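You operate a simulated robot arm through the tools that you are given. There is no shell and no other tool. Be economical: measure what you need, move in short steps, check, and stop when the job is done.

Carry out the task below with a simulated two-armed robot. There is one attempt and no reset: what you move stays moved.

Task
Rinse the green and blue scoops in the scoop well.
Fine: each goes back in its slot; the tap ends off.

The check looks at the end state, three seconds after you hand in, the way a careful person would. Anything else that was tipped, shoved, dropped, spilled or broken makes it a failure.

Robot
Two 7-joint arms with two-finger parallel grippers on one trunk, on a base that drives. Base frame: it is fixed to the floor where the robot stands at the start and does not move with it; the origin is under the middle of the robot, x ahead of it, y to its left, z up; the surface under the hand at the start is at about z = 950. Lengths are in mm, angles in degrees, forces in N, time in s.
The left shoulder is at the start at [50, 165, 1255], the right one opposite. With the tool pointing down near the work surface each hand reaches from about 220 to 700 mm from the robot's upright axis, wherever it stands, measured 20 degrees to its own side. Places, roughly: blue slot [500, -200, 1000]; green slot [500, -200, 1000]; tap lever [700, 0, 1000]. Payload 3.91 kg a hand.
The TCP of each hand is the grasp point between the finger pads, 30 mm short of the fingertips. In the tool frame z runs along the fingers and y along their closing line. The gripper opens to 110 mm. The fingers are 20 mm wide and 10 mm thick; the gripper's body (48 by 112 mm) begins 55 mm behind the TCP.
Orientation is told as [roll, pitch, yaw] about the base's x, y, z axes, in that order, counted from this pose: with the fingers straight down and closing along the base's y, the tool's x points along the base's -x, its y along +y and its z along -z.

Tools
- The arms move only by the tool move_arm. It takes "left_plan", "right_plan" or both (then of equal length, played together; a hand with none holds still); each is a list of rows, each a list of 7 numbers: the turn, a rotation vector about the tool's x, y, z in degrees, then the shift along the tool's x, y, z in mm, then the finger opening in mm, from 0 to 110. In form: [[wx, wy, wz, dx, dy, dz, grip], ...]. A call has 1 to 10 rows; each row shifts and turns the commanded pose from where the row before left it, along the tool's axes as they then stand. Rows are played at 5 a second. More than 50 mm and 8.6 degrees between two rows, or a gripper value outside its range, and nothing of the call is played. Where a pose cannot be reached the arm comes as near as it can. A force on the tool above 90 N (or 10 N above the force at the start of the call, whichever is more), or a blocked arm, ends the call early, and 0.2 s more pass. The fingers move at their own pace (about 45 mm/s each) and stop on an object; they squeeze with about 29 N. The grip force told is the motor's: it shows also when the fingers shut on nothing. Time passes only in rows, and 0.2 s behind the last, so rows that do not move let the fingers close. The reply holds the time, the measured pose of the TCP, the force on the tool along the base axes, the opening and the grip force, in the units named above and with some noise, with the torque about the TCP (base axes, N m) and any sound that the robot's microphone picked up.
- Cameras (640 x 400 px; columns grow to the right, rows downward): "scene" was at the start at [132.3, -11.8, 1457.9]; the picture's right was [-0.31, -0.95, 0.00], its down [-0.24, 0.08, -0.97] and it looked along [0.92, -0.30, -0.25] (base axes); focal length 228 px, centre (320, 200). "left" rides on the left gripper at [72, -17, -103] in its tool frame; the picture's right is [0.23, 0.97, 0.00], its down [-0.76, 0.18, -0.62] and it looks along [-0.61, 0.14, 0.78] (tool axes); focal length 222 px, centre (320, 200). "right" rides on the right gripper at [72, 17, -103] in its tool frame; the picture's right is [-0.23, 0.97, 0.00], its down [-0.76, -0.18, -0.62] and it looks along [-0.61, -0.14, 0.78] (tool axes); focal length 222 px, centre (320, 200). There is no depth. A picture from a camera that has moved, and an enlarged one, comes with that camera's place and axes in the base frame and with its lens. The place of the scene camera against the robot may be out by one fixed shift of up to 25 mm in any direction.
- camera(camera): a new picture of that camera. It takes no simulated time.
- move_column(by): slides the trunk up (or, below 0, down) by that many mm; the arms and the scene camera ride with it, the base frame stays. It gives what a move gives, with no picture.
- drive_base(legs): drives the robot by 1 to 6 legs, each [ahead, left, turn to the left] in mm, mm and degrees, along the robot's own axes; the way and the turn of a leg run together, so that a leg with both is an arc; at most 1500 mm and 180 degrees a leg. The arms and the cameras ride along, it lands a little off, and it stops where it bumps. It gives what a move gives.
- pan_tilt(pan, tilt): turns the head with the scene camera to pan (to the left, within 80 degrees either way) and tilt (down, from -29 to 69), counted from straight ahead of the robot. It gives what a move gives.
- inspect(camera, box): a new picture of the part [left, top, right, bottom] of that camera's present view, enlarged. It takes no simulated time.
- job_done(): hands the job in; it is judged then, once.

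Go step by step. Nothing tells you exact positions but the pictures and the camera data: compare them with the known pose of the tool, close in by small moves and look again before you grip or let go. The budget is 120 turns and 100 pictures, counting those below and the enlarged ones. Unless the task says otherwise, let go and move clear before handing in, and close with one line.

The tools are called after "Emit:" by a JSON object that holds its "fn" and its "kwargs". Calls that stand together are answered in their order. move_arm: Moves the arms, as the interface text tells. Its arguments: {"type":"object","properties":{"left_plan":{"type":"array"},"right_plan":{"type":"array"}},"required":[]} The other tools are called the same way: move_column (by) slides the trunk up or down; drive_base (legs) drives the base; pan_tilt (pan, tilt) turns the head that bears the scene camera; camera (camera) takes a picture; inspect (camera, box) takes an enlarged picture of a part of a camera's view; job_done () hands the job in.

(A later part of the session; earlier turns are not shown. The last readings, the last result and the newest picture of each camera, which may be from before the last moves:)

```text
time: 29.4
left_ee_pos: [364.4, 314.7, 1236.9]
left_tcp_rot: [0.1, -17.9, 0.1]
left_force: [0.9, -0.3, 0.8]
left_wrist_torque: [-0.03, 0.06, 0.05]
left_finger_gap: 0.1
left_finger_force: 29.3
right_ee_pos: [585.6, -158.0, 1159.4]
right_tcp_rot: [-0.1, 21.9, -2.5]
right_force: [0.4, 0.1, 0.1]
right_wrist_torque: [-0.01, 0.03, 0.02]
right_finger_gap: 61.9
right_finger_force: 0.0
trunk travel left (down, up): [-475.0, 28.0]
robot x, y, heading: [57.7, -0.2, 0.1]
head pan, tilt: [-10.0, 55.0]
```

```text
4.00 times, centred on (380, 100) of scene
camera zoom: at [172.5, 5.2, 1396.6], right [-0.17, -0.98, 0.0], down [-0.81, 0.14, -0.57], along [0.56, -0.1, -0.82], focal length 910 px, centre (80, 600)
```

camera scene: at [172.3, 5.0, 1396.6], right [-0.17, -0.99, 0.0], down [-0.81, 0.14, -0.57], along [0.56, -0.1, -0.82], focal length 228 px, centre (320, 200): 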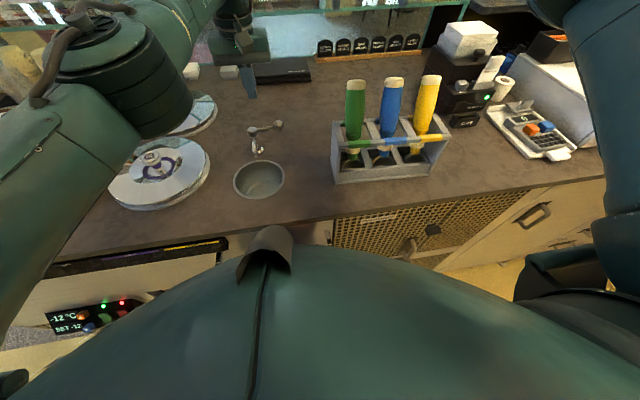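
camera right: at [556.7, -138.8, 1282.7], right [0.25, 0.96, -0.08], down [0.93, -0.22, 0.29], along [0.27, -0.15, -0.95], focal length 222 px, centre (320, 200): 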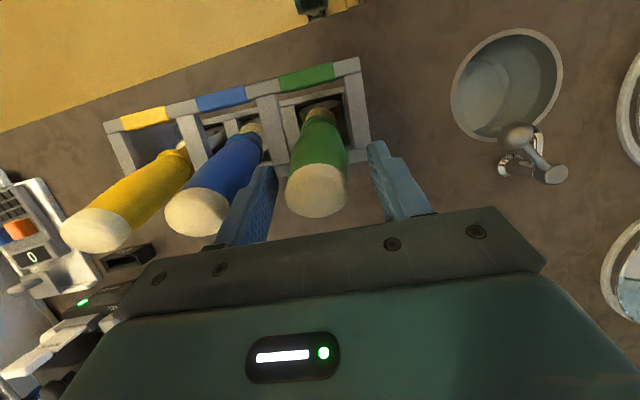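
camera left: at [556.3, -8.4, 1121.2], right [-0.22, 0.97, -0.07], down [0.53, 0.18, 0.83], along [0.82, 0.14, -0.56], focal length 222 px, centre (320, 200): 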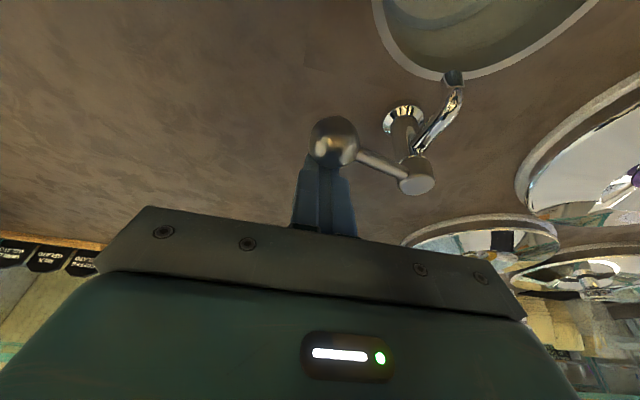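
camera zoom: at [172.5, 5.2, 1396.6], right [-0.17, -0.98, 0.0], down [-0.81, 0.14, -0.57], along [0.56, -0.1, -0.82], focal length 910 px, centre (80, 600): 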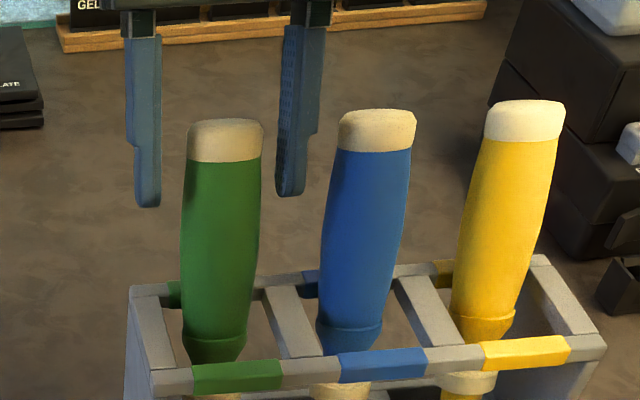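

Fingers flank the green handle evenly. Advance the last 40 mm and close.

Emit:
{"fn": "move_arm", "kwargs": {"right_plan": [[0, 0, 0, 0, 0, 13, 62], [0, 0, 0, 0, 0, 13, 62], [0, 0, 0, 0, 0, 13, 62], [0, 0, 0, 0, 0, 0, 62]]}}

Emit:
{"fn": "inspect", "kwargs": {"camera": "scene", "box": [300, 50, 460, 150]}}

Emit:
{"fn": "camera", "kwargs": {"camera": "right"}}

```text
time: 30.4
left_ee_pos: [366.1, 315.5, 1236.7]
left_tcp_rot: [0.0, -17.9, 0.0]
left_force: [-0.5, -0.4, 0.2]
left_wrist_torque: [-0.02, -0.01, 0.01]
left_finger_gap: 0.1
left_finger_force: 29.2
right_ee_pos: [569.9, -159.1, 1122.4]
right_tcp_rot: [0.0, 21.9, -2.5]
right_force: [0.5, -0.2, 0.0]
right_wrist_torque: [-0.02, 0.02, 0.02]
right_finger_gap: 62.0
right_finger_force: 0.1
trunk travel left (down, up): [-475.0, 28.0]
robot x, y, heading: [57.7, -0.5, 0.1]
head pan, tilt: [-10.0, 55.0]
```

```text
4.00 times, centred on (380, 100) of scene
camera zoom: at [172.5, 5.0, 1396.6], right [-0.17, -0.98, 0.0], down [-0.81, 0.14, -0.57], along [0.56, -0.1, -0.82], focal length 910 px, centre (80, 600)
```

zoom: 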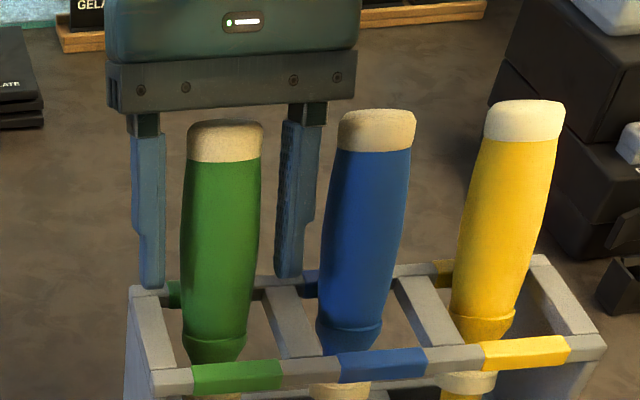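

```text
66 pictures are left
camera right: at [541.3, -140.2, 1245.1], right [0.25, 0.96, -0.09], down [0.93, -0.22, 0.29], along [0.27, -0.15, -0.95], focal length 222 px, centre (320, 200)
```

right: 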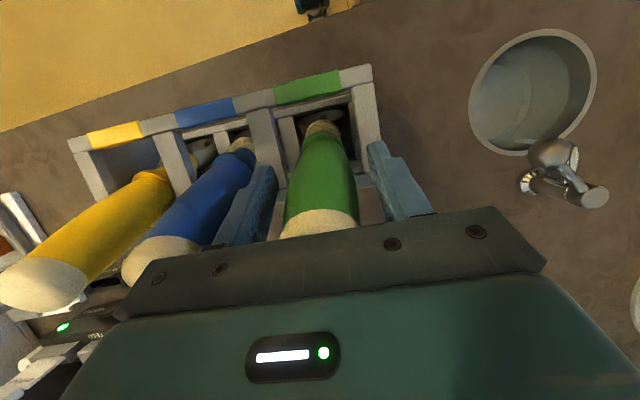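

Emit:
{"fn": "move_arm", "kwargs": {"right_plan": [[0, 0, 0, 0, 0, 0, 40], [0, 0, 0, 0, 0, 0, 20], [0, 0, 0, 0, 0, 0, 20], [0, 0, 0, 0, 0, 0, 20]]}}

Emit:
{"fn": "inspect", "kwargs": {"camera": "scene", "box": [300, 50, 460, 150]}}

```text
time: 31.4
left_ee_pos: [365.3, 313.3, 1236.1]
left_tcp_rot: [0.0, -17.8, 0.1]
left_force: [-0.2, 0.4, 0.3]
left_wrist_torque: [0.0, 0.02, 0.0]
left_finger_gap: 0.0
left_finger_force: 28.6
right_ee_pos: [569.4, -159.2, 1123.2]
right_tcp_rot: [0.0, 21.9, -2.5]
right_force: [-0.2, 0.2, 0.2]
right_wrist_torque: [0.08, -0.14, -0.06]
right_finger_gap: 29.6
right_finger_force: 28.9
trunk travel left (down, up): [-475.0, 28.0]
robot x, y, heading: [59.4, 0.7, 0.1]
head pan, tilt: [-10.0, 55.0]
```

```text
4.00 times, centred on (380, 100) of scene
camera zoom: at [172.5, 4.9, 1396.6], right [-0.17, -0.98, 0.0], down [-0.81, 0.14, -0.57], along [0.56, -0.1, -0.82], focal length 910 px, centre (80, 600)
```

zoom: 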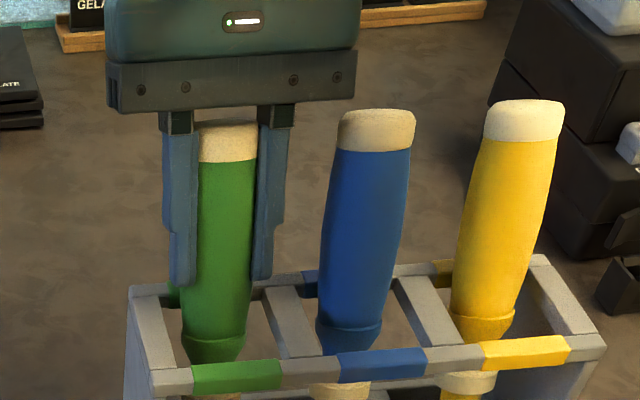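

Grip registered at 29.6 mm. I lift slowly along the axis and check that it holds straight.

Emit:
{"fn": "move_arm", "kwargs": {"right_plan": [[0, 0, 0, 0, 0, -10, 20], [0, 0, 0, 0, 0, -15, 20], [0, 0, 0, 0, 0, -20, 20], [0, 0, 0, 0, 0, -20, 20], [0, 0, 0, 0, 0, 0, 20]]}}

Emit:
{"fn": "inspect", "kwargs": {"camera": "scene", "box": [260, 20, 500, 170]}}

Emit:
{"fn": "camera", "kwargs": {"camera": "right"}}

```text
time: 32.6
left_ee_pos: [364.1, 315.9, 1236.5]
left_tcp_rot: [0.0, -17.9, 0.1]
left_force: [-0.2, 0.0, -1.3]
left_wrist_torque: [-0.02, 0.05, 0.0]
left_finger_gap: 0.0
left_finger_force: 29.2
right_ee_pos: [594.7, -158.9, 1184.0]
right_tcp_rot: [0.0, 21.9, -2.3]
right_force: [-0.6, 0.4, 0.9]
right_wrist_torque: [0.0, 0.23, 0.01]
right_finger_gap: 29.6
right_finger_force: 28.4
trunk travel left (down, up): [-475.0, 28.0]
robot x, y, heading: [60.0, 3.3, -0.1]
head pan, tilt: [-10.0, 55.0]
```

```text
2.67 times, centred on (380, 95) of scene
camera zoom: at [172.3, 4.9, 1396.7], right [-0.17, -0.98, 0.0], down [-0.81, 0.14, -0.57], along [0.57, -0.1, -0.82], focal length 607 px, centre (160, 480)
```

zoom: 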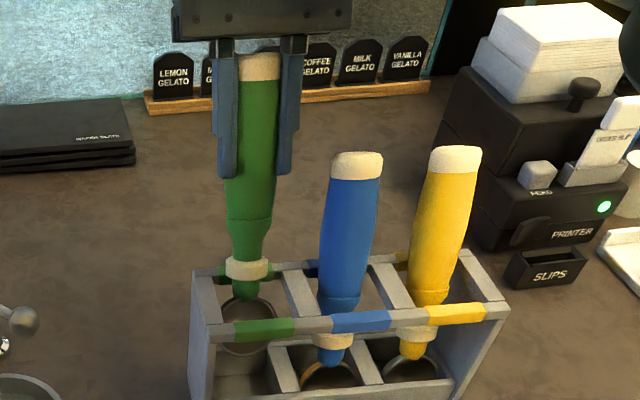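

```text
63 pictures are left
camera right: at [568.1, -140.0, 1305.7], right [0.25, 0.96, -0.08], down [0.93, -0.22, 0.29], along [0.27, -0.15, -0.95], focal length 222 px, centre (320, 200)
```

right: 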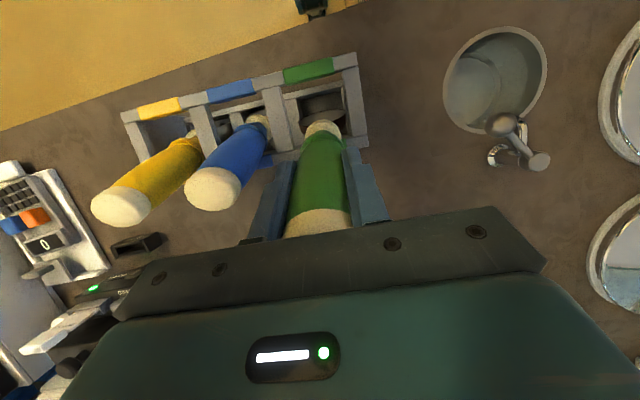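

The scoop is held firmly. Continue along the axis 45 mm, then straight up to clear the rack.

Emit:
{"fn": "move_arm", "kwargs": {"right_plan": [[0, 0, 0, 0, 0, -22, 20], [0, 0, 0, 0, 0, -23, 20], [0, 0, 0, -9.4, 0, -23.2, 20], [0, 0, 0, -9.4, 0, -23.2, 20], [0, 0, 0, -9.4, 0, -23.2, 20], [0, 0, 0, 0, 0, 0, 20]]}}

Emit:
{"fn": "camera", "kwargs": {"camera": "scene"}}

```text
time: 34.0
left_ee_pos: [365.5, 313.4, 1236.0]
left_tcp_rot: [0.0, -17.8, 0.0]
left_force: [-0.2, -0.6, -0.8]
left_wrist_torque: [-0.01, -0.03, 0.03]
left_finger_gap: 0.1
left_finger_force: 29.3
right_ee_pos: [610.2, -165.4, 1252.2]
right_tcp_rot: [0.1, 21.7, -2.5]
right_force: [0.0, -0.1, -1.2]
right_wrist_torque: [0.01, 0.01, -0.01]
right_finger_gap: 29.7
right_finger_force: 28.8
right hand out of reach, approached as far as the arm can: row 3, 4, 5
trunk travel left (down, up): [-475.0, 28.0]
robot x, y, heading: [57.7, 1.8, 0.2]
head pan, tilt: [-10.0, 55.0]
```

```text
62 pictures are left
camera scene: at [172.6, 4.5, 1396.6], right [-0.17, -0.98, 0.0], down [-0.81, 0.14, -0.57], along [0.56, -0.1, -0.82], focal length 228 px, centre (320, 200)
```

scene: 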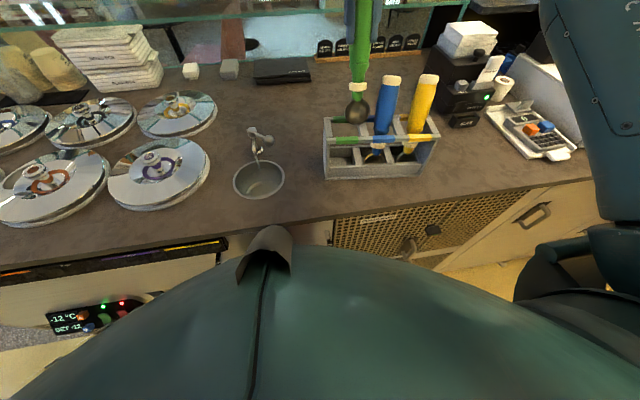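

The scoop is nearly out but the arm is at full stretch. I'll raise the trunk by 27 mm, then undo the tilt.

Emit:
{"fn": "move_column", "kwargs": {"by": 27}}

Emit:
{"fn": "inspect", "kwargs": {"camera": "scene", "box": [300, 50, 460, 150]}}

```text
time: 34.7
left_ee_pos: [365.2, 313.1, 1262.4]
left_tcp_rot: [0.0, -17.7, 0.0]
left_force: [0.2, 0.8, -0.1]
left_wrist_torque: [-0.03, -0.01, -0.02]
left_finger_gap: 0.2
left_finger_force: 28.7
right_ee_pos: [610.6, -166.1, 1278.1]
right_tcp_rot: [0.0, 21.7, -2.6]
right_force: [0.2, 0.8, -1.6]
right_wrist_torque: [0.01, -0.03, -0.02]
right_finger_gap: 29.6
right_finger_force: 28.8
trunk travel left (down, up): [-502.0, 1.0]
robot x, y, heading: [57.6, -1.0, 0.0]
head pan, tilt: [-10.0, 55.0]
```

```text
4.00 times, centred on (380, 100) of scene
camera zoom: at [173.0, 5.0, 1423.6], right [-0.17, -0.98, 0.0], down [-0.81, 0.14, -0.57], along [0.56, -0.1, -0.82], focal length 910 px, centre (80, 600)
```

zoom: 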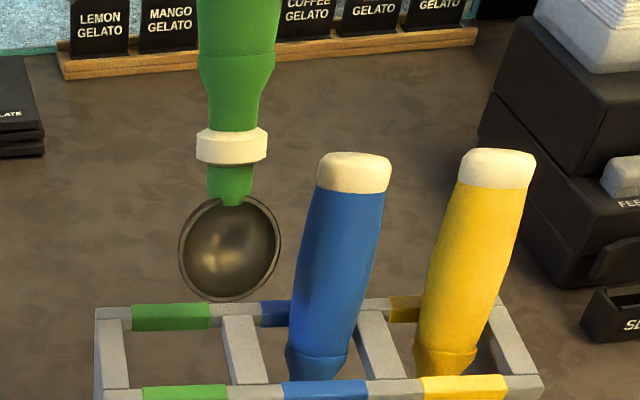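

The bowl is clear of the rack; its hollow faces the robot. I take a closer look for any residue, which could serve as feedback.

Emit:
{"fn": "inspect", "kwargs": {"camera": "scene", "box": [336, 85, 384, 128]}}

```text
9.30 times, centred on (360, 106) of scene
camera zoom: at [173.0, 5.0, 1423.6], right [-0.17, -0.98, 0.0], down [-0.81, 0.14, -0.57], along [0.56, -0.1, -0.82], focal length 2117 px, centre (-52, 1070)
```

zoom: 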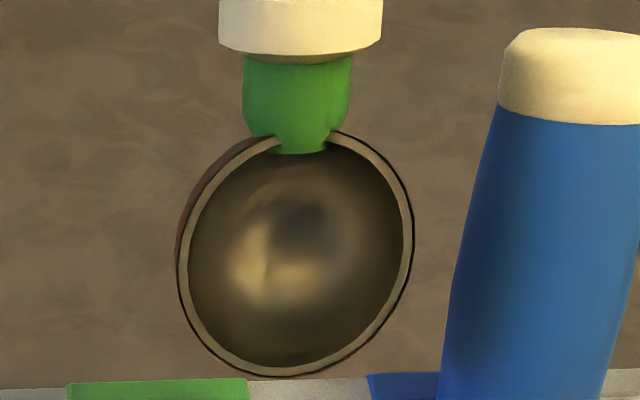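

Residue seems to be a dark film on the bowl's outside. I'll tilt the handle toward the robot (bowl forward), at height, then shift across toward the well.

Emit:
{"fn": "move_arm", "kwargs": {"right_plan": [[0, -8, 0, 0, 0, 0, 20], [0, -8, 0, 0, 0, 0, 20], [0, -8, 0, 0, 0, 0, 20], [0, -8, 0, 0, 0, 0, 20], [0, -8, 0, 0, 0, 0, 20], [0, -8, 0, 0, 0, 0, 20], [0, -8, 0, 0, 0, 0, 20], [0, 0, 0, 0, 0, 0, 20]]}}

```text
time: 36.5
left_ee_pos: [365.1, 313.9, 1262.7]
left_tcp_rot: [-0.1, -17.8, 0.1]
left_force: [-0.4, 0.1, -0.5]
left_wrist_torque: [-0.01, 0.03, 0.01]
left_finger_gap: 0.1
left_finger_force: 29.1
right_ee_pos: [611.4, -165.9, 1277.5]
right_tcp_rot: [0.1, -34.4, -2.6]
right_force: [0.7, -0.5, -1.4]
right_wrist_torque: [0.0, 0.06, -0.03]
right_finger_gap: 29.5
right_finger_force: 28.8
trunk travel left (down, up): [-502.0, 1.0]
robot x, y, heading: [54.0, 1.9, 0.1]
head pan, tilt: [-10.0, 55.0]
```

Emit:
{"fn": "move_arm", "kwargs": {"right_plan": [[0, 0, 0, 23, 40, 0, 20], [0, 0, 0, 23, 40, 0, 20], [0, 0, 0, 23, 40, 0, 20], [0, 0, 0, 23, 40, 0, 20], [0, 0, 0, 23, 40, 0, 20], [0, 0, 0, 23, 36, 0, 20], [0, 0, 0, 0, 0, 0, 20]]}}

Emit:
{"fn": "pan_tilt", "kwargs": {"pan": 5, "tilt": 50}}

Emit:
{"fn": "camera", "kwargs": {"camera": "scene"}}

Emit:
{"fn": "camera", "kwargs": {"camera": "right"}}

Emit:
{"fn": "camera", "kwargs": {"camera": "left"}}

```text
time: 38.1
left_ee_pos: [364.9, 313.9, 1262.9]
left_tcp_rot: [0.1, -17.8, 0.0]
left_force: [-0.1, -0.6, 0.8]
left_wrist_torque: [0.01, -0.01, 0.0]
left_finger_gap: 0.2
left_finger_force: 29.3
right_ee_pos: [509.4, 77.0, 1197.4]
right_tcp_rot: [0.1, -34.2, -2.7]
right_force: [-0.3, -0.9, -1.2]
right_wrist_torque: [0.04, 0.04, 0.03]
right_finger_gap: 29.5
right_finger_force: 29.4
trunk travel left (down, up): [-502.0, 1.0]
robot x, y, heading: [59.4, 1.9, -0.1]
head pan, tilt: [-10.0, 55.0]
```

```text
time: 38.9
left_ee_pos: [365.0, 314.4, 1263.0]
left_tcp_rot: [0.1, -17.9, 0.1]
left_force: [-0.6, 0.3, -0.3]
left_wrist_torque: [0.0, 0.02, 0.01]
left_finger_gap: 0.3
left_finger_force: 29.0
right_ee_pos: [509.5, 77.3, 1197.8]
right_tcp_rot: [0.1, -34.3, -2.4]
right_force: [0.8, 0.6, -0.8]
right_wrist_torque: [0.01, 0.06, -0.02]
right_finger_gap: 29.7
right_finger_force: 28.8
trunk travel left (down, up): [-502.0, 1.0]
robot x, y, heading: [59.4, -0.2, 0.1]
head pan, tilt: [5.0, 50.0]
```

```text
59 pictures are left
camera scene: at [178.3, 24.1, 1430.1], right [0.09, -1.0, 0.0], down [-0.76, -0.07, -0.64], along [0.64, 0.06, -0.77], focal length 228 px, centre (320, 200)
```

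scene: 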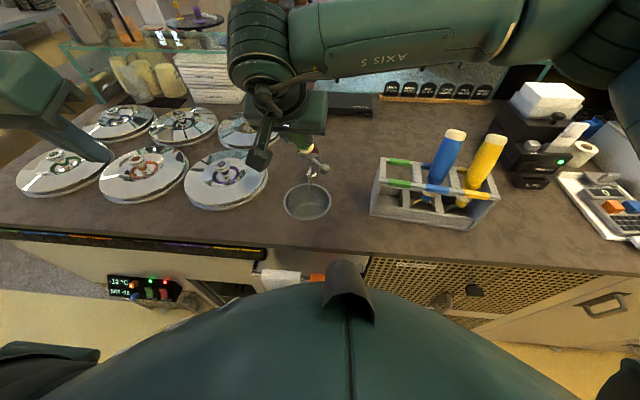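

```text
58 pictures are left
camera right: at [391.6, 100.4, 1241.6], right [0.23, 0.96, 0.13], down [0.27, -0.19, 0.94], along [0.93, -0.18, -0.3], focal length 222 px, centre (320, 200)
```

right: 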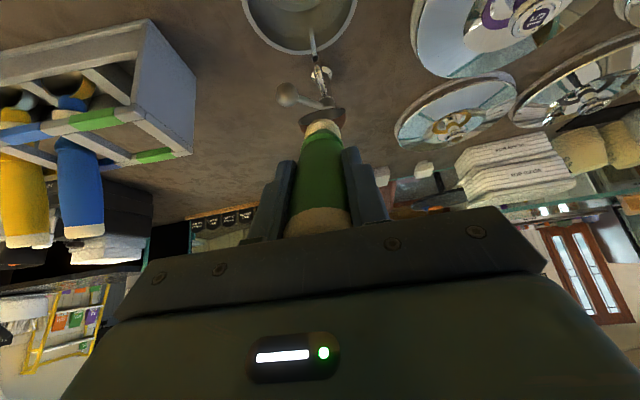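

```text
57 pictures are left
camera left: at [264.7, 296.4, 1338.7], right [-0.22, 0.97, -0.07], down [0.53, 0.18, 0.83], along [0.82, 0.14, -0.56], focal length 222 px, centre (320, 200)
```

left: 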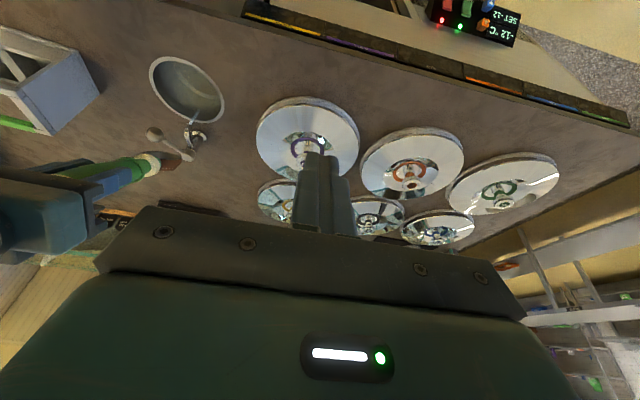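

The left camera gives a useful side view. I'll lower the scoop into the well's centre first (30 mm short of the spout), then look from the side.

Emit:
{"fn": "move_arm", "kwargs": {"right_plan": [[0, 0, 0, 31.3, 0, 28.2, 20], [0, 0, 0, 31.3, 0, 28.2, 20], [0, 0, 0, 31.3, 0, 28.2, 20], [0, 0, 0, 0, 0, 0, 20]]}}

Emit:
{"fn": "inspect", "kwargs": {"camera": "left", "box": [100, 40, 260, 200]}}

Emit:
{"fn": "camera", "kwargs": {"camera": "right"}}

```text
time: 39.9
left_ee_pos: [365.3, 313.4, 1263.5]
left_tcp_rot: [-0.1, -18.0, 0.0]
left_force: [-0.1, -0.3, 0.1]
left_wrist_torque: [0.01, 0.01, -0.02]
left_finger_gap: 0.0
left_finger_force: 28.6
right_ee_pos: [478.6, 76.3, 1073.7]
right_tcp_rot: [0.1, -34.3, -2.6]
right_force: [-0.6, 0.1, -0.9]
right_wrist_torque: [-0.01, 0.05, -0.01]
right_finger_gap: 29.6
right_finger_force: 28.6
trunk travel left (down, up): [-502.0, 1.0]
robot x, y, heading: [58.9, -0.9, 0.1]
head pan, tilt: [5.0, 50.0]
```

```text
2.50 times, centred on (180, 120) of left
camera zoom: at [264.4, 296.3, 1338.7], right [-0.22, 0.97, -0.07], down [0.53, 0.18, 0.83], along [0.82, 0.14, -0.56], focal length 555 px, centre (670, 400)
```

zoom: 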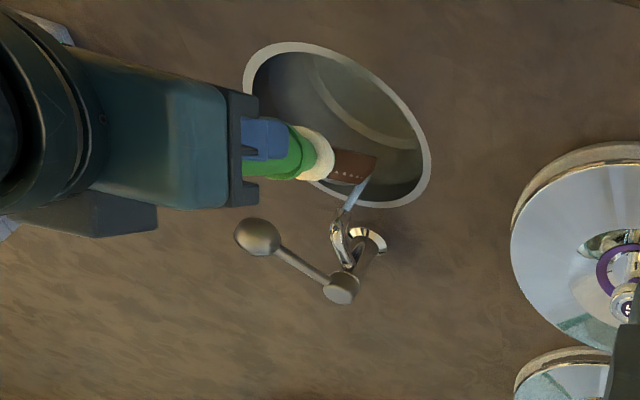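

```text
55 pictures are left
camera right: at [361.2, 99.2, 1118.8], right [0.23, 0.96, 0.13], down [0.27, -0.19, 0.94], along [0.93, -0.18, -0.3], focal length 222 px, centre (320, 200)
```

right: 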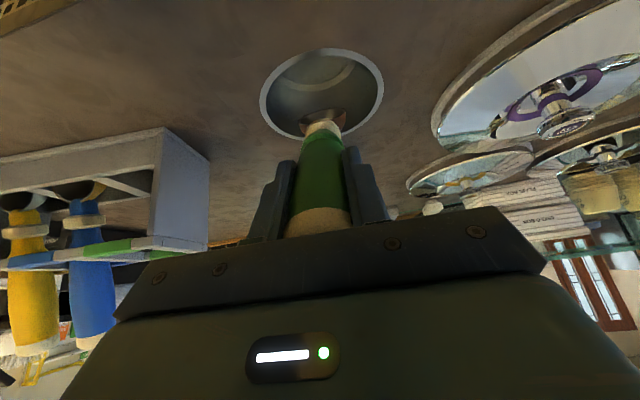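

The bowl's outside is coated brown. Zoom in to see where the stream meets it.

Emit:
{"fn": "inspect", "kwargs": {"camera": "left", "box": [160, 80, 220, 120]}}

```text
10.00 times, centred on (190, 100) of left
camera zoom: at [264.4, 296.3, 1338.7], right [-0.22, 0.97, -0.07], down [0.53, 0.18, 0.83], along [0.82, 0.14, -0.56], focal length 2221 px, centre (1620, 1200)
```

zoom: 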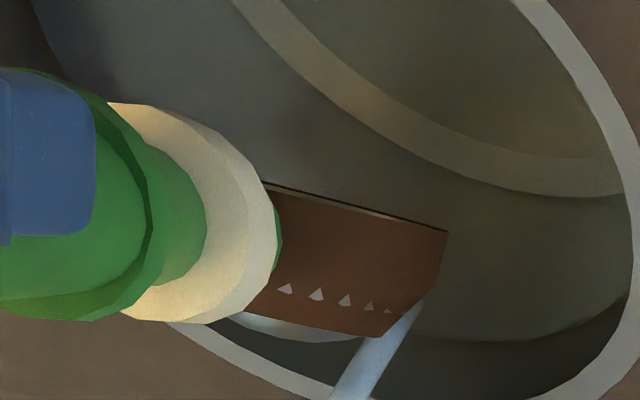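

The stream touches the tip of the bowl. I'll hold 2 s and see whether the coating changes.

Emit:
{"fn": "move_arm", "kwargs": {"right_plan": [[0, 0, 0, 0, 0, 0, 20], [0, 0, 0, 0, 0, 0, 20], [0, 0, 0, 0, 0, 0, 20], [0, 0, 0, 0, 0, 0, 20], [0, 0, 0, 0, 0, 0, 20], [0, 0, 0, 0, 0, 0, 20], [0, 0, 0, 0, 0, 0, 20], [0, 0, 0, 0, 0, 0, 20], [0, 0, 0, 0, 0, 0, 20], [0, 0, 0, 0, 0, 0, 20]]}}

Emit:
{"fn": "inspect", "kwargs": {"camera": "left", "box": [160, 80, 220, 120]}}

```text
time: 42.1
left_ee_pos: [364.8, 314.0, 1262.7]
left_tcp_rot: [0.0, -17.9, 0.1]
left_force: [0.2, 0.5, -0.1]
left_wrist_torque: [-0.01, 0.03, 0.0]
left_finger_gap: 0.3
left_finger_force: 28.7
right_ee_pos: [479.1, 77.2, 1074.9]
right_tcp_rot: [0.0, -34.2, -2.5]
right_force: [-0.1, -0.2, -1.3]
right_wrist_torque: [0.0, 0.09, 0.0]
right_finger_gap: 30.0
right_finger_force: 28.4
trunk travel left (down, up): [-502.0, 1.0]
robot x, y, heading: [56.2, 0.8, 0.0]
head pan, tilt: [5.0, 50.0]
```

```text
10.00 times, centred on (190, 100) of left
camera zoom: at [264.6, 296.4, 1338.6], right [-0.22, 0.97, -0.07], down [0.53, 0.18, 0.83], along [0.82, 0.14, -0.56], focal length 2221 px, centre (1620, 1200)
```

zoom: 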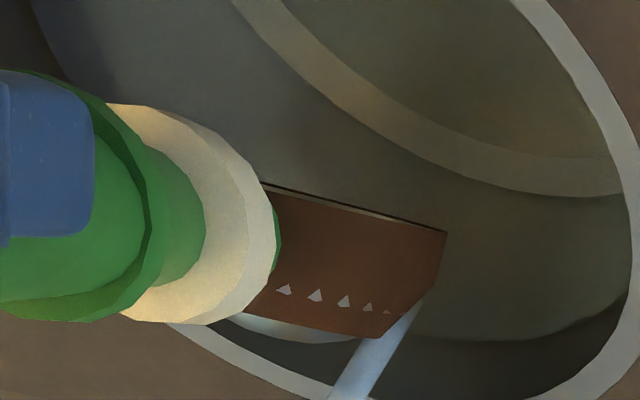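

No change yet, so the stream passes just behind the bowl. Move it 22 mm forward and 8 mm down, under the stream, and hold.

Emit:
{"fn": "move_arm", "kwargs": {"right_plan": [[0, 0, 0, 0, 0, 8, 20], [0, 0, 0, -7, 0, 5.5, 20], [0, 0, 0, -6.7, 0, 5.5, 20], [0, 0, 0, 0, 0, 0, 20], [0, 0, 0, 0, 0, 0, 20]]}}

Emit:
{"fn": "inspect", "kwargs": {"camera": "left", "box": [160, 80, 220, 120]}}

```text
time: 43.3
left_ee_pos: [364.9, 314.8, 1264.0]
left_tcp_rot: [-0.1, -17.9, 0.1]
left_force: [-0.9, 1.1, 0.1]
left_wrist_torque: [0.03, 0.0, 0.03]
left_finger_gap: 0.0
left_finger_force: 29.3
right_ee_pos: [501.1, 73.8, 1068.5]
right_tcp_rot: [0.0, -34.2, -2.4]
right_force: [-0.5, 0.3, -0.5]
right_wrist_torque: [-0.03, 0.08, -0.01]
right_finger_gap: 29.6
right_finger_force: 28.9
trunk travel left (down, up): [-502.0, 1.0]
robot x, y, heading: [55.3, 0.3, 0.4]
head pan, tilt: [5.0, 50.0]
```

```text
10.00 times, centred on (190, 100) of left
camera zoom: at [264.7, 296.4, 1338.6], right [-0.22, 0.97, -0.07], down [0.53, 0.18, 0.83], along [0.82, 0.14, -0.56], focal length 2221 px, centre (1620, 1200)
```

zoom: 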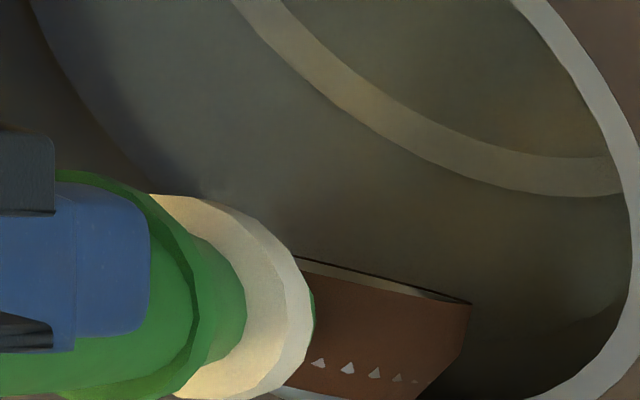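

Emit:
{"fn": "inspect", "kwargs": {"camera": "left", "box": [160, 90, 220, 150]}}

Emit:
{"fn": "inspect", "kwargs": {"camera": "right", "box": [250, 40, 400, 140]}}

```text
6.67 times, centred on (190, 120) of left
camera zoom: at [264.7, 296.4, 1338.6], right [-0.22, 0.97, -0.07], down [0.53, 0.18, 0.83], along [0.82, 0.14, -0.56], focal length 1481 px, centre (1187, 733)
```

zoom: 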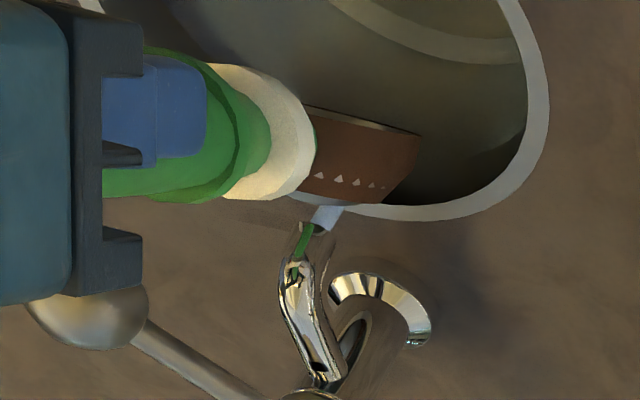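

```text
4.00 times, centred on (325, 90) of right
camera zoom: at [383.0, 97.8, 1112.8], right [0.23, 0.96, 0.13], down [0.27, -0.19, 0.94], along [0.93, -0.18, -0.31], focal length 888 px, centre (300, 640)
```

zoom: 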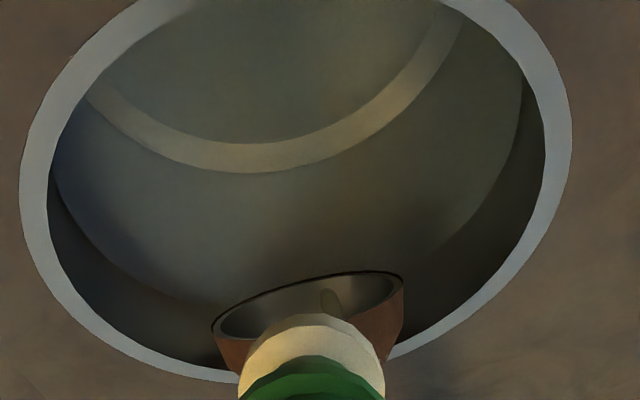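

The stream now lands on the bowl's back. Hold and check the coating.

Emit:
{"fn": "move_arm", "kwargs": {"right_plan": [[0, 0, 0, 0, 0, 0, 20], [0, 0, 0, 0, 0, 0, 20], [0, 0, 0, 0, 0, 0, 20], [0, 0, 0, 0, 0, 0, 20], [0, 0, 0, 0, 0, 0, 20], [0, 0, 0, 0, 0, 0, 20], [0, 0, 0, 0, 0, 0, 20], [0, 0, 0, 0, 0, 0, 20], [0, 0, 0, 0, 0, 0, 20], [0, 0, 0, 0, 0, 0, 20]]}}

Emit:
{"fn": "inspect", "kwargs": {"camera": "left", "box": [160, 90, 220, 150]}}

```text
time: 45.5
left_ee_pos: [364.7, 314.2, 1261.9]
left_tcp_rot: [0.0, -17.9, 0.0]
left_force: [-0.5, -0.9, 0.6]
left_wrist_torque: [-0.01, 0.03, 0.02]
left_finger_gap: 0.0
left_finger_force: 29.2
right_ee_pos: [500.1, 75.4, 1068.6]
right_tcp_rot: [-0.1, -34.1, -2.5]
right_force: [1.3, 0.2, -1.0]
right_wrist_torque: [-0.02, 0.04, -0.02]
right_finger_gap: 30.0
right_finger_force: 29.2
trunk travel left (down, up): [-502.0, 1.0]
robot x, y, heading: [57.5, 1.8, 0.2]
head pan, tilt: [5.0, 50.0]
```

```text
6.67 times, centred on (190, 120) of left
camera zoom: at [264.6, 296.4, 1338.6], right [-0.22, 0.97, -0.07], down [0.53, 0.18, 0.83], along [0.82, 0.14, -0.56], focal length 1481 px, centre (1187, 733)
```

zoom: 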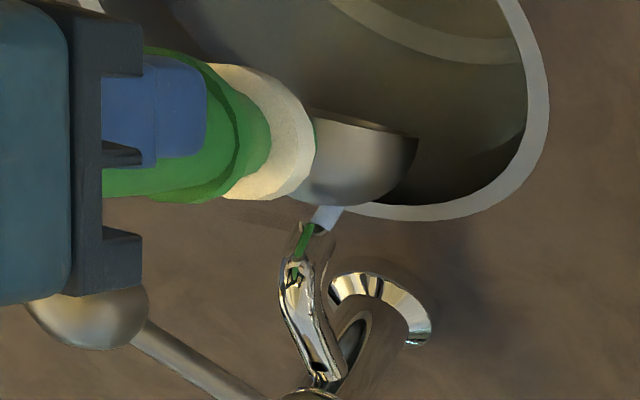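

The coating washed off: green is clean. Back it out from under the spout, pause to drip over the well, and lift.

Emit:
{"fn": "move_arm", "kwargs": {"right_plan": [[0, 0, 0, 6.7, 0, -5.5, 20], [0, 0, 0, 7, 0, -5.5, 20], [0, 0, 0, 0, 0, -8, 20], [0, 0, 0, 0, 0, 0, 20], [0, 0, 0, 0, 0, 0, 20], [0, 0, 0, -31.3, 0, -28.2, 20], [0, 0, 0, -31.3, 0, -28.2, 20], [0, 0, 0, -31.3, 0, -28.2, 20], [0, 0, 0, 0, 0, 0, 20]]}}

Emit:
{"fn": "inspect", "kwargs": {"camera": "left", "box": [100, 80, 260, 200]}}

```text
time: 47.5
left_ee_pos: [365.3, 315.0, 1262.7]
left_tcp_rot: [-0.1, -17.9, 0.2]
left_force: [-0.5, -0.2, 0.1]
left_wrist_torque: [-0.01, 0.01, -0.01]
left_finger_gap: 0.0
left_finger_force: 29.0
right_ee_pos: [510.6, 75.1, 1199.4]
right_tcp_rot: [0.1, -34.2, -2.5]
right_force: [0.0, -1.1, -0.8]
right_wrist_torque: [0.01, 0.04, -0.01]
right_finger_gap: 29.5
right_finger_force: 29.2
trunk travel left (down, up): [-502.0, 1.0]
robot x, y, heading: [56.7, -3.0, -0.2]
head pan, tilt: [5.0, 50.0]
```

```text
3.33 times, centred on (180, 140) of left
camera zoom: at [264.7, 296.5, 1338.6], right [-0.22, 0.97, -0.07], down [0.53, 0.18, 0.83], along [0.82, 0.14, -0.56], focal length 740 px, centre (787, 400)
```

zoom: 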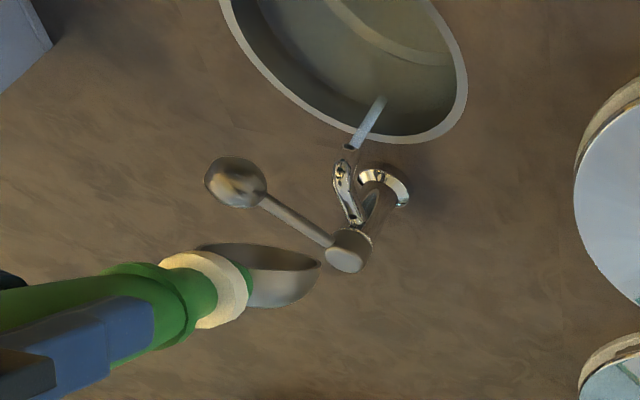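

Bring it back above the rack.

Emit:
{"fn": "move_arm", "kwargs": {"right_plan": [[0, 0, 0, -18.8, -34, -3.2, 20], [0, 0, 0, -18.8, -34, -3.2, 20], [0, 0, 0, -18.8, -34, -3.2, 20], [0, 0, 0, -18.8, -34, -3.2, 20], [0, 0, 0, -18.8, -34, -3.2, 20], [0, 0, 0, -18.8, -34, -3.2, 20], [0, 0, 0, -18.8, -34, -3.2, 20], [0, 0, 0, 0, 0, 0, 20]]}}

```text
time: 49.3
left_ee_pos: [365.4, 314.8, 1262.3]
left_tcp_rot: [0.0, -17.9, 0.2]
left_force: [-0.3, 0.4, 0.3]
left_wrist_torque: [0.01, 0.03, -0.01]
left_finger_gap: 0.0
left_finger_force: 29.3
right_ee_pos: [596.1, -168.0, 1291.3]
right_tcp_rot: [0.0, -34.2, -2.5]
right_force: [-0.2, 0.4, -1.9]
right_wrist_torque: [-0.01, 0.07, 0.03]
right_finger_gap: 29.7
right_finger_force: 29.4
trunk travel left (down, up): [-502.0, 1.0]
robot x, y, heading: [59.6, 0.1, 0.2]
head pan, tilt: [5.0, 50.0]
```

Emit:
{"fn": "move_arm", "kwargs": {"right_plan": [[0, 8, 0, 0, 0, 0, 20], [0, 8, 0, 0, 0, 0, 20], [0, 8, 0, 0, 0, 0, 20], [0, 8, 0, 0, 0, 0, 20], [0, 8, 0, 0, 0, 0, 20], [0, 8, 0, 0, 0, 0, 20], [0, 8, 0, 0, 0, 0, 20], [0, 0, 0, 0, 0, 0, 20]]}}

Emit:
{"fn": "pan_tilt", "kwargs": {"pan": -10, "tilt": 55}}

```text
time: 51.1
left_ee_pos: [365.6, 312.4, 1263.8]
left_tcp_rot: [0.1, -17.8, 0.1]
left_force: [-0.4, -0.2, -0.6]
left_wrist_torque: [0.01, -0.01, -0.03]
left_finger_gap: 0.0
left_finger_force: 29.1
right_ee_pos: [594.1, -169.2, 1293.7]
right_tcp_rot: [0.2, 21.6, -2.4]
right_force: [0.0, -0.2, -1.3]
right_wrist_torque: [0.04, -0.02, -0.03]
right_finger_gap: 29.7
right_finger_force: 29.1
trunk travel left (down, up): [-502.0, 1.0]
robot x, y, heading: [54.8, -0.1, 0.2]
head pan, tilt: [5.0, 50.0]
```

```text
time: 51.8
left_ee_pos: [364.6, 313.0, 1262.2]
left_tcp_rot: [0.0, -18.0, 0.1]
left_force: [-0.5, 0.2, 0.0]
left_wrist_torque: [-0.02, -0.03, -0.01]
left_finger_gap: 0.0
left_finger_force: 29.0
right_ee_pos: [593.0, -167.5, 1292.6]
right_tcp_rot: [0.0, 21.8, -2.5]
right_force: [0.2, -0.4, -1.2]
right_wrist_torque: [0.02, -0.04, 0.01]
right_finger_gap: 29.8
right_finger_force: 29.1
trunk travel left (down, up): [-502.0, 1.0]
robot x, y, heading: [56.9, 2.9, 0.1]
head pan, tilt: [-10.0, 55.0]
```

Emit:
{"fn": "move_arm", "kwargs": {"right_plan": [[0, 0, 0, -8, 3, 18.3, 20], [0, 0, 0, -8, 3, 18.3, 20], [0, 0, 0, -8, 2.5, 18.3, 20], [0, 0, 0, 0, 0, 0, 20]]}}

Emit:
{"fn": "inspect", "kwargs": {"camera": "scene", "box": [300, 50, 460, 150]}}

Emit:
{"fn": "camera", "kwargs": {"camera": "right"}}

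```text
time: 52.8
left_ee_pos: [364.1, 314.5, 1261.9]
left_tcp_rot: [0.0, -17.9, 0.2]
left_force: [-0.6, 0.4, 0.2]
left_wrist_torque: [-0.03, 0.01, 0.02]
left_finger_gap: 0.1
left_finger_force: 28.7
right_ee_pos: [594.6, -156.8, 1235.2]
right_tcp_rot: [0.2, 21.7, -2.2]
right_force: [0.4, 6.0, 9.1]
right_wrist_torque: [0.83, 0.41, -0.37]
right_finger_gap: 29.6
right_finger_force: 28.6
trunk travel left (down, up): [-502.0, 1.0]
robot x, y, heading: [55.2, 1.9, 0.1]
head pan, tilt: [-10.0, 55.0]
```

```text
4.00 times, centred on (380, 100) of scene
camera zoom: at [171.7, 6.1, 1423.8], right [-0.17, -0.98, 0.0], down [-0.81, 0.14, -0.57], along [0.57, -0.1, -0.82], focal length 910 px, centre (80, 600)
```

zoom: 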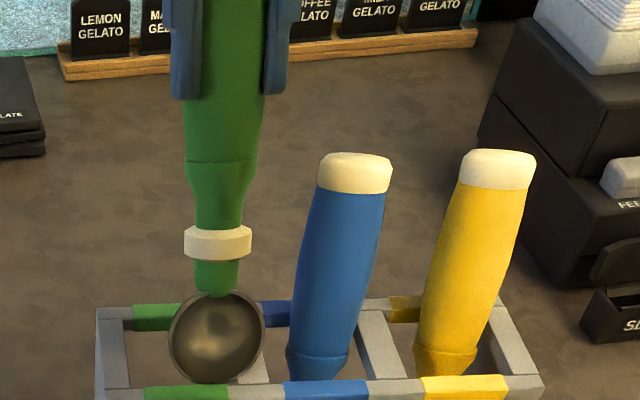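

```text
46 pictures are left
camera right: at [565.2, -139.2, 1357.4], right [0.25, 0.96, -0.08], down [0.93, -0.22, 0.3], along [0.27, -0.15, -0.95], focal length 222 px, centre (320, 200)
```

right: 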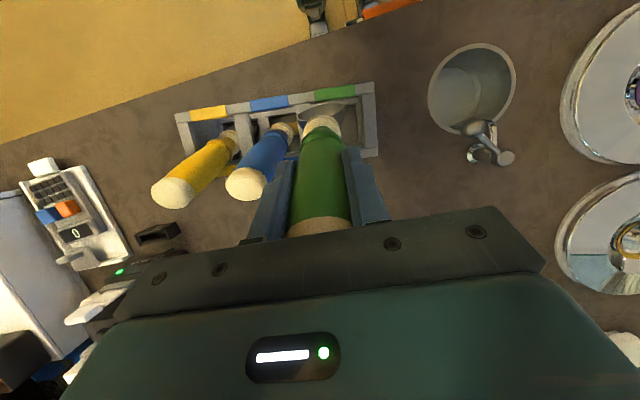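

Contact felt: force shows the bowl's lower right touching the divider. Comparing pictures, the rack shifted about +20 mm in y and turned ~-4.5° during the clipped end of the extraction, so I'll raise the scoop, drive 30 mm closer for arm margin and re-measure the rack.

Emit:
{"fn": "move_arm", "kwargs": {"right_plan": [[0, 0, 0, 7.5, 0, -18.5, 20], [0, 0, 0, 7.5, 0, -18.5, 20], [0, 0, 0, 0, 0, 0, 20]]}}

Emit:
{"fn": "drive_base", "kwargs": {"legs": [[30, 0, 0]]}}

Emit:
{"fn": "camera", "kwargs": {"camera": "right"}}

Emit:
{"fn": "inspect", "kwargs": {"camera": "right", "box": [140, 40, 460, 240]}}

Emit:
{"fn": "camera", "kwargs": {"camera": "scene"}}

```text
time: 53.6
left_ee_pos: [366.1, 313.0, 1262.4]
left_tcp_rot: [0.1, -17.8, 0.0]
left_force: [-0.3, 0.1, -0.7]
left_wrist_torque: [0.02, 0.01, 0.03]
left_finger_gap: 0.0
left_finger_force: 28.9
right_ee_pos: [594.6, -160.4, 1273.7]
right_tcp_rot: [0.1, 21.8, -2.5]
right_force: [0.4, -0.5, -1.7]
right_wrist_torque: [-0.04, 0.03, 0.0]
right_finger_gap: 29.7
right_finger_force: 28.7
trunk travel left (down, up): [-502.0, 1.0]
robot x, y, heading: [57.2, -4.0, 0.1]
head pan, tilt: [-10.0, 55.0]
```

```text
time: 54.5
left_ee_pos: [395.8, 314.1, 1262.3]
left_tcp_rot: [0.1, -17.8, 0.1]
left_force: [0.6, -0.3, -0.9]
left_wrist_torque: [0.0, -0.01, 0.0]
left_finger_gap: 0.0
left_finger_force: 29.2
right_ee_pos: [624.7, -159.1, 1274.4]
right_tcp_rot: [0.1, 21.9, -2.5]
right_force: [-0.2, 1.0, -1.4]
right_wrist_torque: [0.03, 0.02, -0.01]
right_finger_gap: 29.9
right_finger_force: 29.2
trunk travel left (down, up): [-502.0, 1.0]
robot x, y, heading: [88.1, -1.6, -0.0]
head pan, tilt: [-10.0, 55.0]
```

```text
45 pictures are left
camera right: at [596.7, -140.9, 1395.8], right [0.25, 0.96, -0.08], down [0.93, -0.22, 0.3], along [0.27, -0.15, -0.95], focal length 222 px, centre (320, 200)
```

right: 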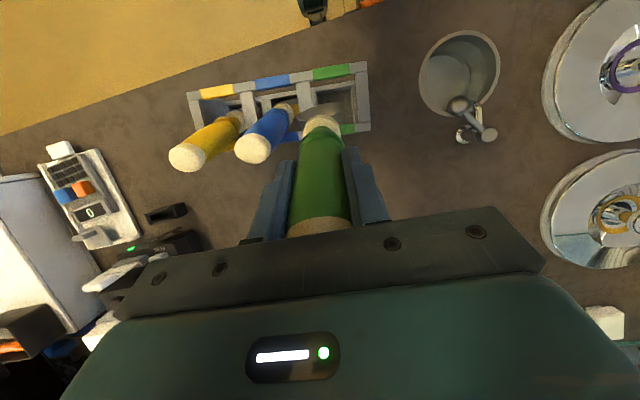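

```text
2.00 times, centred on (300, 140) of right
camera zoom: at [596.7, -140.9, 1395.8], right [0.25, 0.96, -0.08], down [0.93, -0.22, 0.3], along [0.27, -0.15, -0.95], focal length 444 px, centre (360, 320)
```

zoom: 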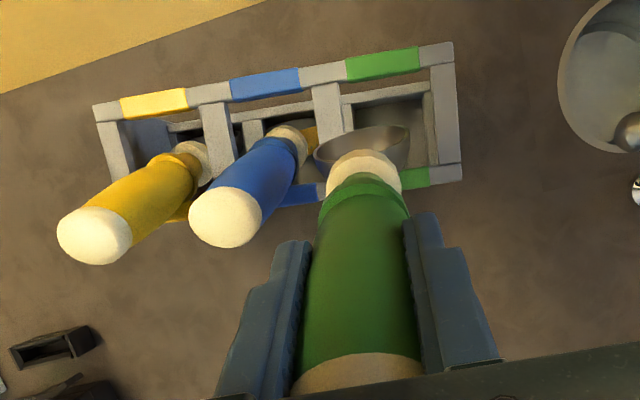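

```text
43 pictures are left
camera scene: at [203.5, 4.9, 1423.6], right [-0.17, -0.98, 0.0], down [-0.81, 0.14, -0.57], along [0.56, -0.1, -0.82], focal length 228 px, centre (320, 200)
```

scene: 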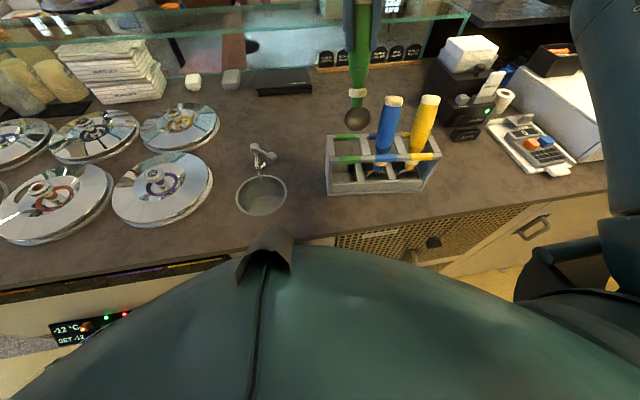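

Re-measured: the green slot is now about 20 mm further in x and y and turned -6.8°. New seat pose for the TCP ≈[586,-145,1123]. I yaw to match and move to just above the slot.

Emit:
{"fn": "move_arm", "kwargs": {"right_plan": [[-1.6, 0, 4, 0, 0, 0, 20], [0, 0, 0, 0.1, 4.6, 17, 20], [0, 0, 0, 0.1, 4.7, 17, 20], [0, 0, 0, 0, 0, 0, 20]]}}

Emit:
{"fn": "inspect", "kwargs": {"camera": "scene", "box": [310, 70, 450, 200]}}

Emit:
{"fn": "inspect", "kwargs": {"camera": "right", "box": [200, 30, 440, 180]}}

```text
time: 55.5
left_ee_pos: [395.4, 315.5, 1263.6]
left_tcp_rot: [-0.1, -17.8, 0.1]
left_force: [0.2, 0.2, -0.1]
left_wrist_torque: [0.01, -0.02, -0.02]
left_finger_gap: 0.1
left_finger_force: 28.8
right_ee_pos: [613.8, -150.9, 1238.8]
right_tcp_rot: [0.0, 21.8, -6.7]
right_force: [-0.2, 0.2, -1.9]
right_wrist_torque: [0.02, -0.01, 0.01]
right_finger_gap: 29.9
right_finger_force: 29.0
trunk travel left (down, up): [-502.0, 1.0]
robot x, y, heading: [86.2, 1.3, 0.3]
head pan, tilt: [-10.0, 55.0]
```

```text
3.08 times, centred on (380, 135) of scene
camera zoom: at [202.7, 5.0, 1423.6], right [-0.17, -0.98, 0.0], down [-0.81, 0.14, -0.57], along [0.56, -0.1, -0.82], focal length 700 px, centre (135, 400)
```

zoom: 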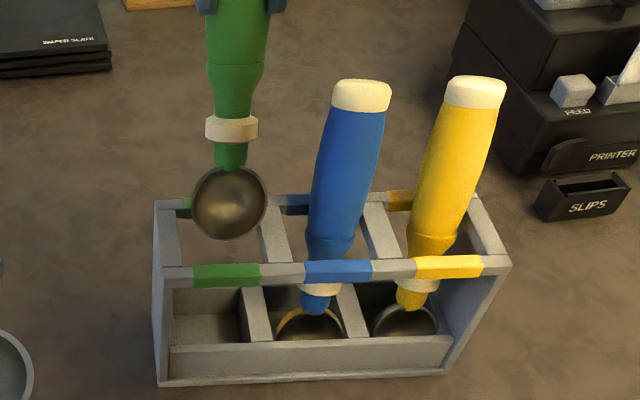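

```text
2.67 times, centred on (320, 105) of right
camera zoom: at [587.0, -129.4, 1362.1], right [0.33, 0.94, -0.08], down [0.91, -0.29, 0.3], along [0.26, -0.17, -0.95], focal length 592 px, centre (320, 453)
```

zoom: 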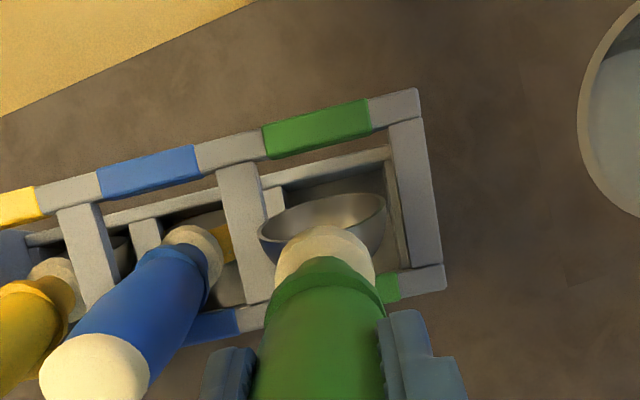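

The slot views are clear; the bowl needs ~4 mm more to +y. I lower it vertically with small steps watching the force.

Emit:
{"fn": "move_arm", "kwargs": {"right_plan": [[0, 0, 0, -1, 3.6, 5, 20], [0, 0, 0, -4.8, 0, 15, 20], [0, 0, 0, -4.8, 0, 15, 20], [0, 0, 0, -4.8, 0, 15, 20], [0, 0, 0, 0, 0, 0, 20]]}}

Emit:
{"fn": "inspect", "kwargs": {"camera": "scene", "box": [310, 70, 450, 200]}}

Emit:
{"fn": "inspect", "kwargs": {"camera": "right", "box": [200, 30, 440, 180]}}

```text
time: 56.7
left_ee_pos: [395.0, 315.4, 1261.9]
left_tcp_rot: [-0.1, -17.9, 0.1]
left_force: [0.0, -0.8, 0.0]
left_wrist_torque: [0.0, 0.01, 0.01]
left_finger_gap: 0.1
left_finger_force: 29.2
right_ee_pos: [606.4, -144.8, 1189.9]
right_tcp_rot: [0.0, 21.8, -6.8]
right_force: [-0.2, 0.1, -1.3]
right_wrist_torque: [-0.01, -0.03, 0.01]
right_finger_gap: 29.7
right_finger_force: 29.4
trunk travel left (down, up): [-502.0, 1.0]
robot x, y, heading: [85.3, -1.9, 0.1]
head pan, tilt: [-10.0, 55.0]
```

```text
3.08 times, centred on (380, 135) of scene
camera zoom: at [202.5, 5.0, 1423.6], right [-0.17, -0.98, 0.0], down [-0.81, 0.14, -0.57], along [0.56, -0.1, -0.82], focal length 700 px, centre (135, 400)
```

zoom: 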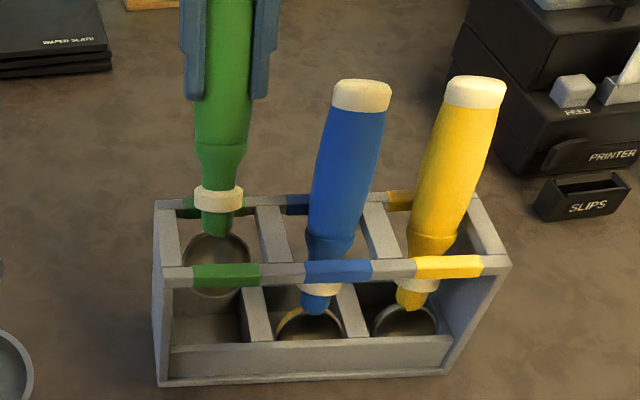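

```text
2.67 times, centred on (320, 105) of right
camera zoom: at [580.2, -123.7, 1311.5], right [0.33, 0.94, -0.08], down [0.91, -0.29, 0.3], along [0.26, -0.17, -0.95], focal length 592 px, centre (320, 453)
```

zoom: 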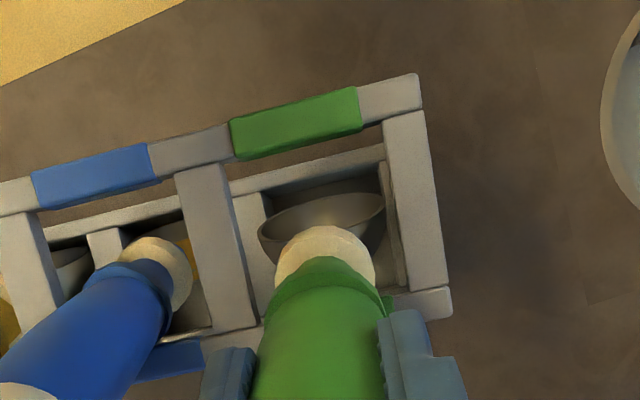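

Bowl is in the slot without contact. Continue down the slot axis.

Emit:
{"fn": "move_arm", "kwargs": {"right_plan": [[0, 0, 0, -2, -0.5, 13, 20], [0, 0, 0, -2, -0.5, 13, 20], [0, 0, 0, -1, -0.5, 13, 20], [0, 0, 0, 0, 0, 13, 20], [0, 0, 0, 0, 0, 0, 20]]}}

Emit:
{"fn": "inspect", "kwargs": {"camera": "scene", "box": [310, 70, 450, 200]}}

```text
time: 57.9
left_ee_pos: [394.9, 315.2, 1262.8]
left_tcp_rot: [0.0, -18.0, 0.1]
left_force: [-1.0, -0.3, 0.2]
left_wrist_torque: [-0.05, 0.03, 0.0]
left_finger_gap: 0.0
left_finger_force: 28.8
right_ee_pos: [593.0, -145.3, 1139.8]
right_tcp_rot: [-0.1, 21.7, -6.8]
right_force: [-0.6, -0.5, -0.3]
right_wrist_torque: [-0.02, -0.02, 0.0]
right_finger_gap: 29.8
right_finger_force: 28.9
trunk travel left (down, up): [-502.0, 1.0]
robot x, y, heading: [88.1, 0.8, 0.2]
head pan, tilt: [-10.0, 55.0]
```

```text
3.08 times, centred on (380, 135) of scene
camera zoom: at [202.6, 4.9, 1423.5], right [-0.17, -0.98, 0.0], down [-0.81, 0.14, -0.57], along [0.56, -0.1, -0.82], focal length 700 px, centre (135, 400)
```

zoom: 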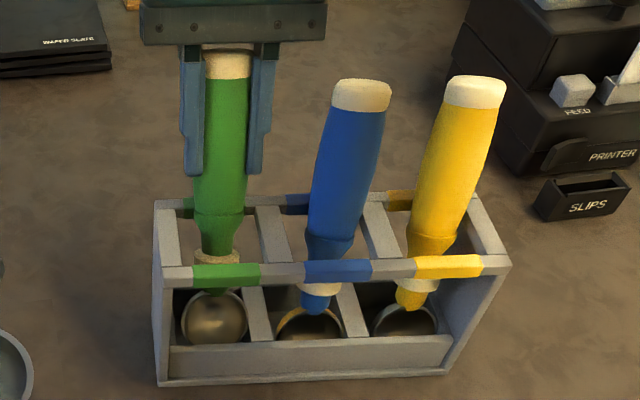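

About 18 mm left. Lower gently until it rests.

Emit:
{"fn": "move_arm", "kwargs": {"right_plan": [[0, 0, 0, 0, 0, 6, 20], [0, 0, 0, 0, 0, 6, 20], [0, 0, 0, 0, 0, 5, 20], [0, 0, 0, 0, 0, 0, 20]]}}

Emit:
{"fn": "inspect", "kwargs": {"camera": "scene", "box": [310, 70, 450, 200]}}

```text
time: 58.9
left_ee_pos: [395.9, 314.2, 1262.6]
left_tcp_rot: [0.0, -17.9, 0.1]
left_force: [-0.3, 0.1, 0.3]
left_wrist_torque: [0.01, 0.0, 0.02]
left_finger_gap: 0.0
left_finger_force: 29.2
right_ee_pos: [587.7, -141.6, 1123.6]
right_tcp_rot: [0.1, 21.7, -6.8]
right_force: [4.2, -0.3, 5.4]
right_wrist_torque: [-0.09, -0.9, 0.02]
right_finger_gap: 29.9
right_finger_force: 29.4
trunk travel left (down, up): [-502.0, 1.0]
robot x, y, heading: [85.3, 2.2, 0.1]
head pan, tilt: [-10.0, 55.0]
```

```text
3.08 times, centred on (380, 135) of scene
camera zoom: at [202.6, 5.0, 1423.6], right [-0.17, -0.98, 0.0], down [-0.81, 0.14, -0.57], along [0.56, -0.1, -0.82], focal length 700 px, centre (135, 400)
```

zoom: 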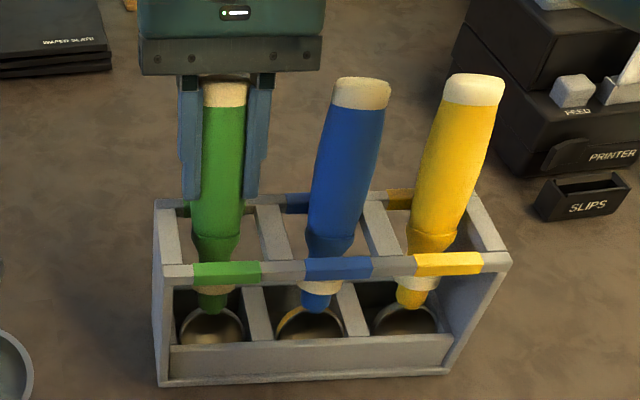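

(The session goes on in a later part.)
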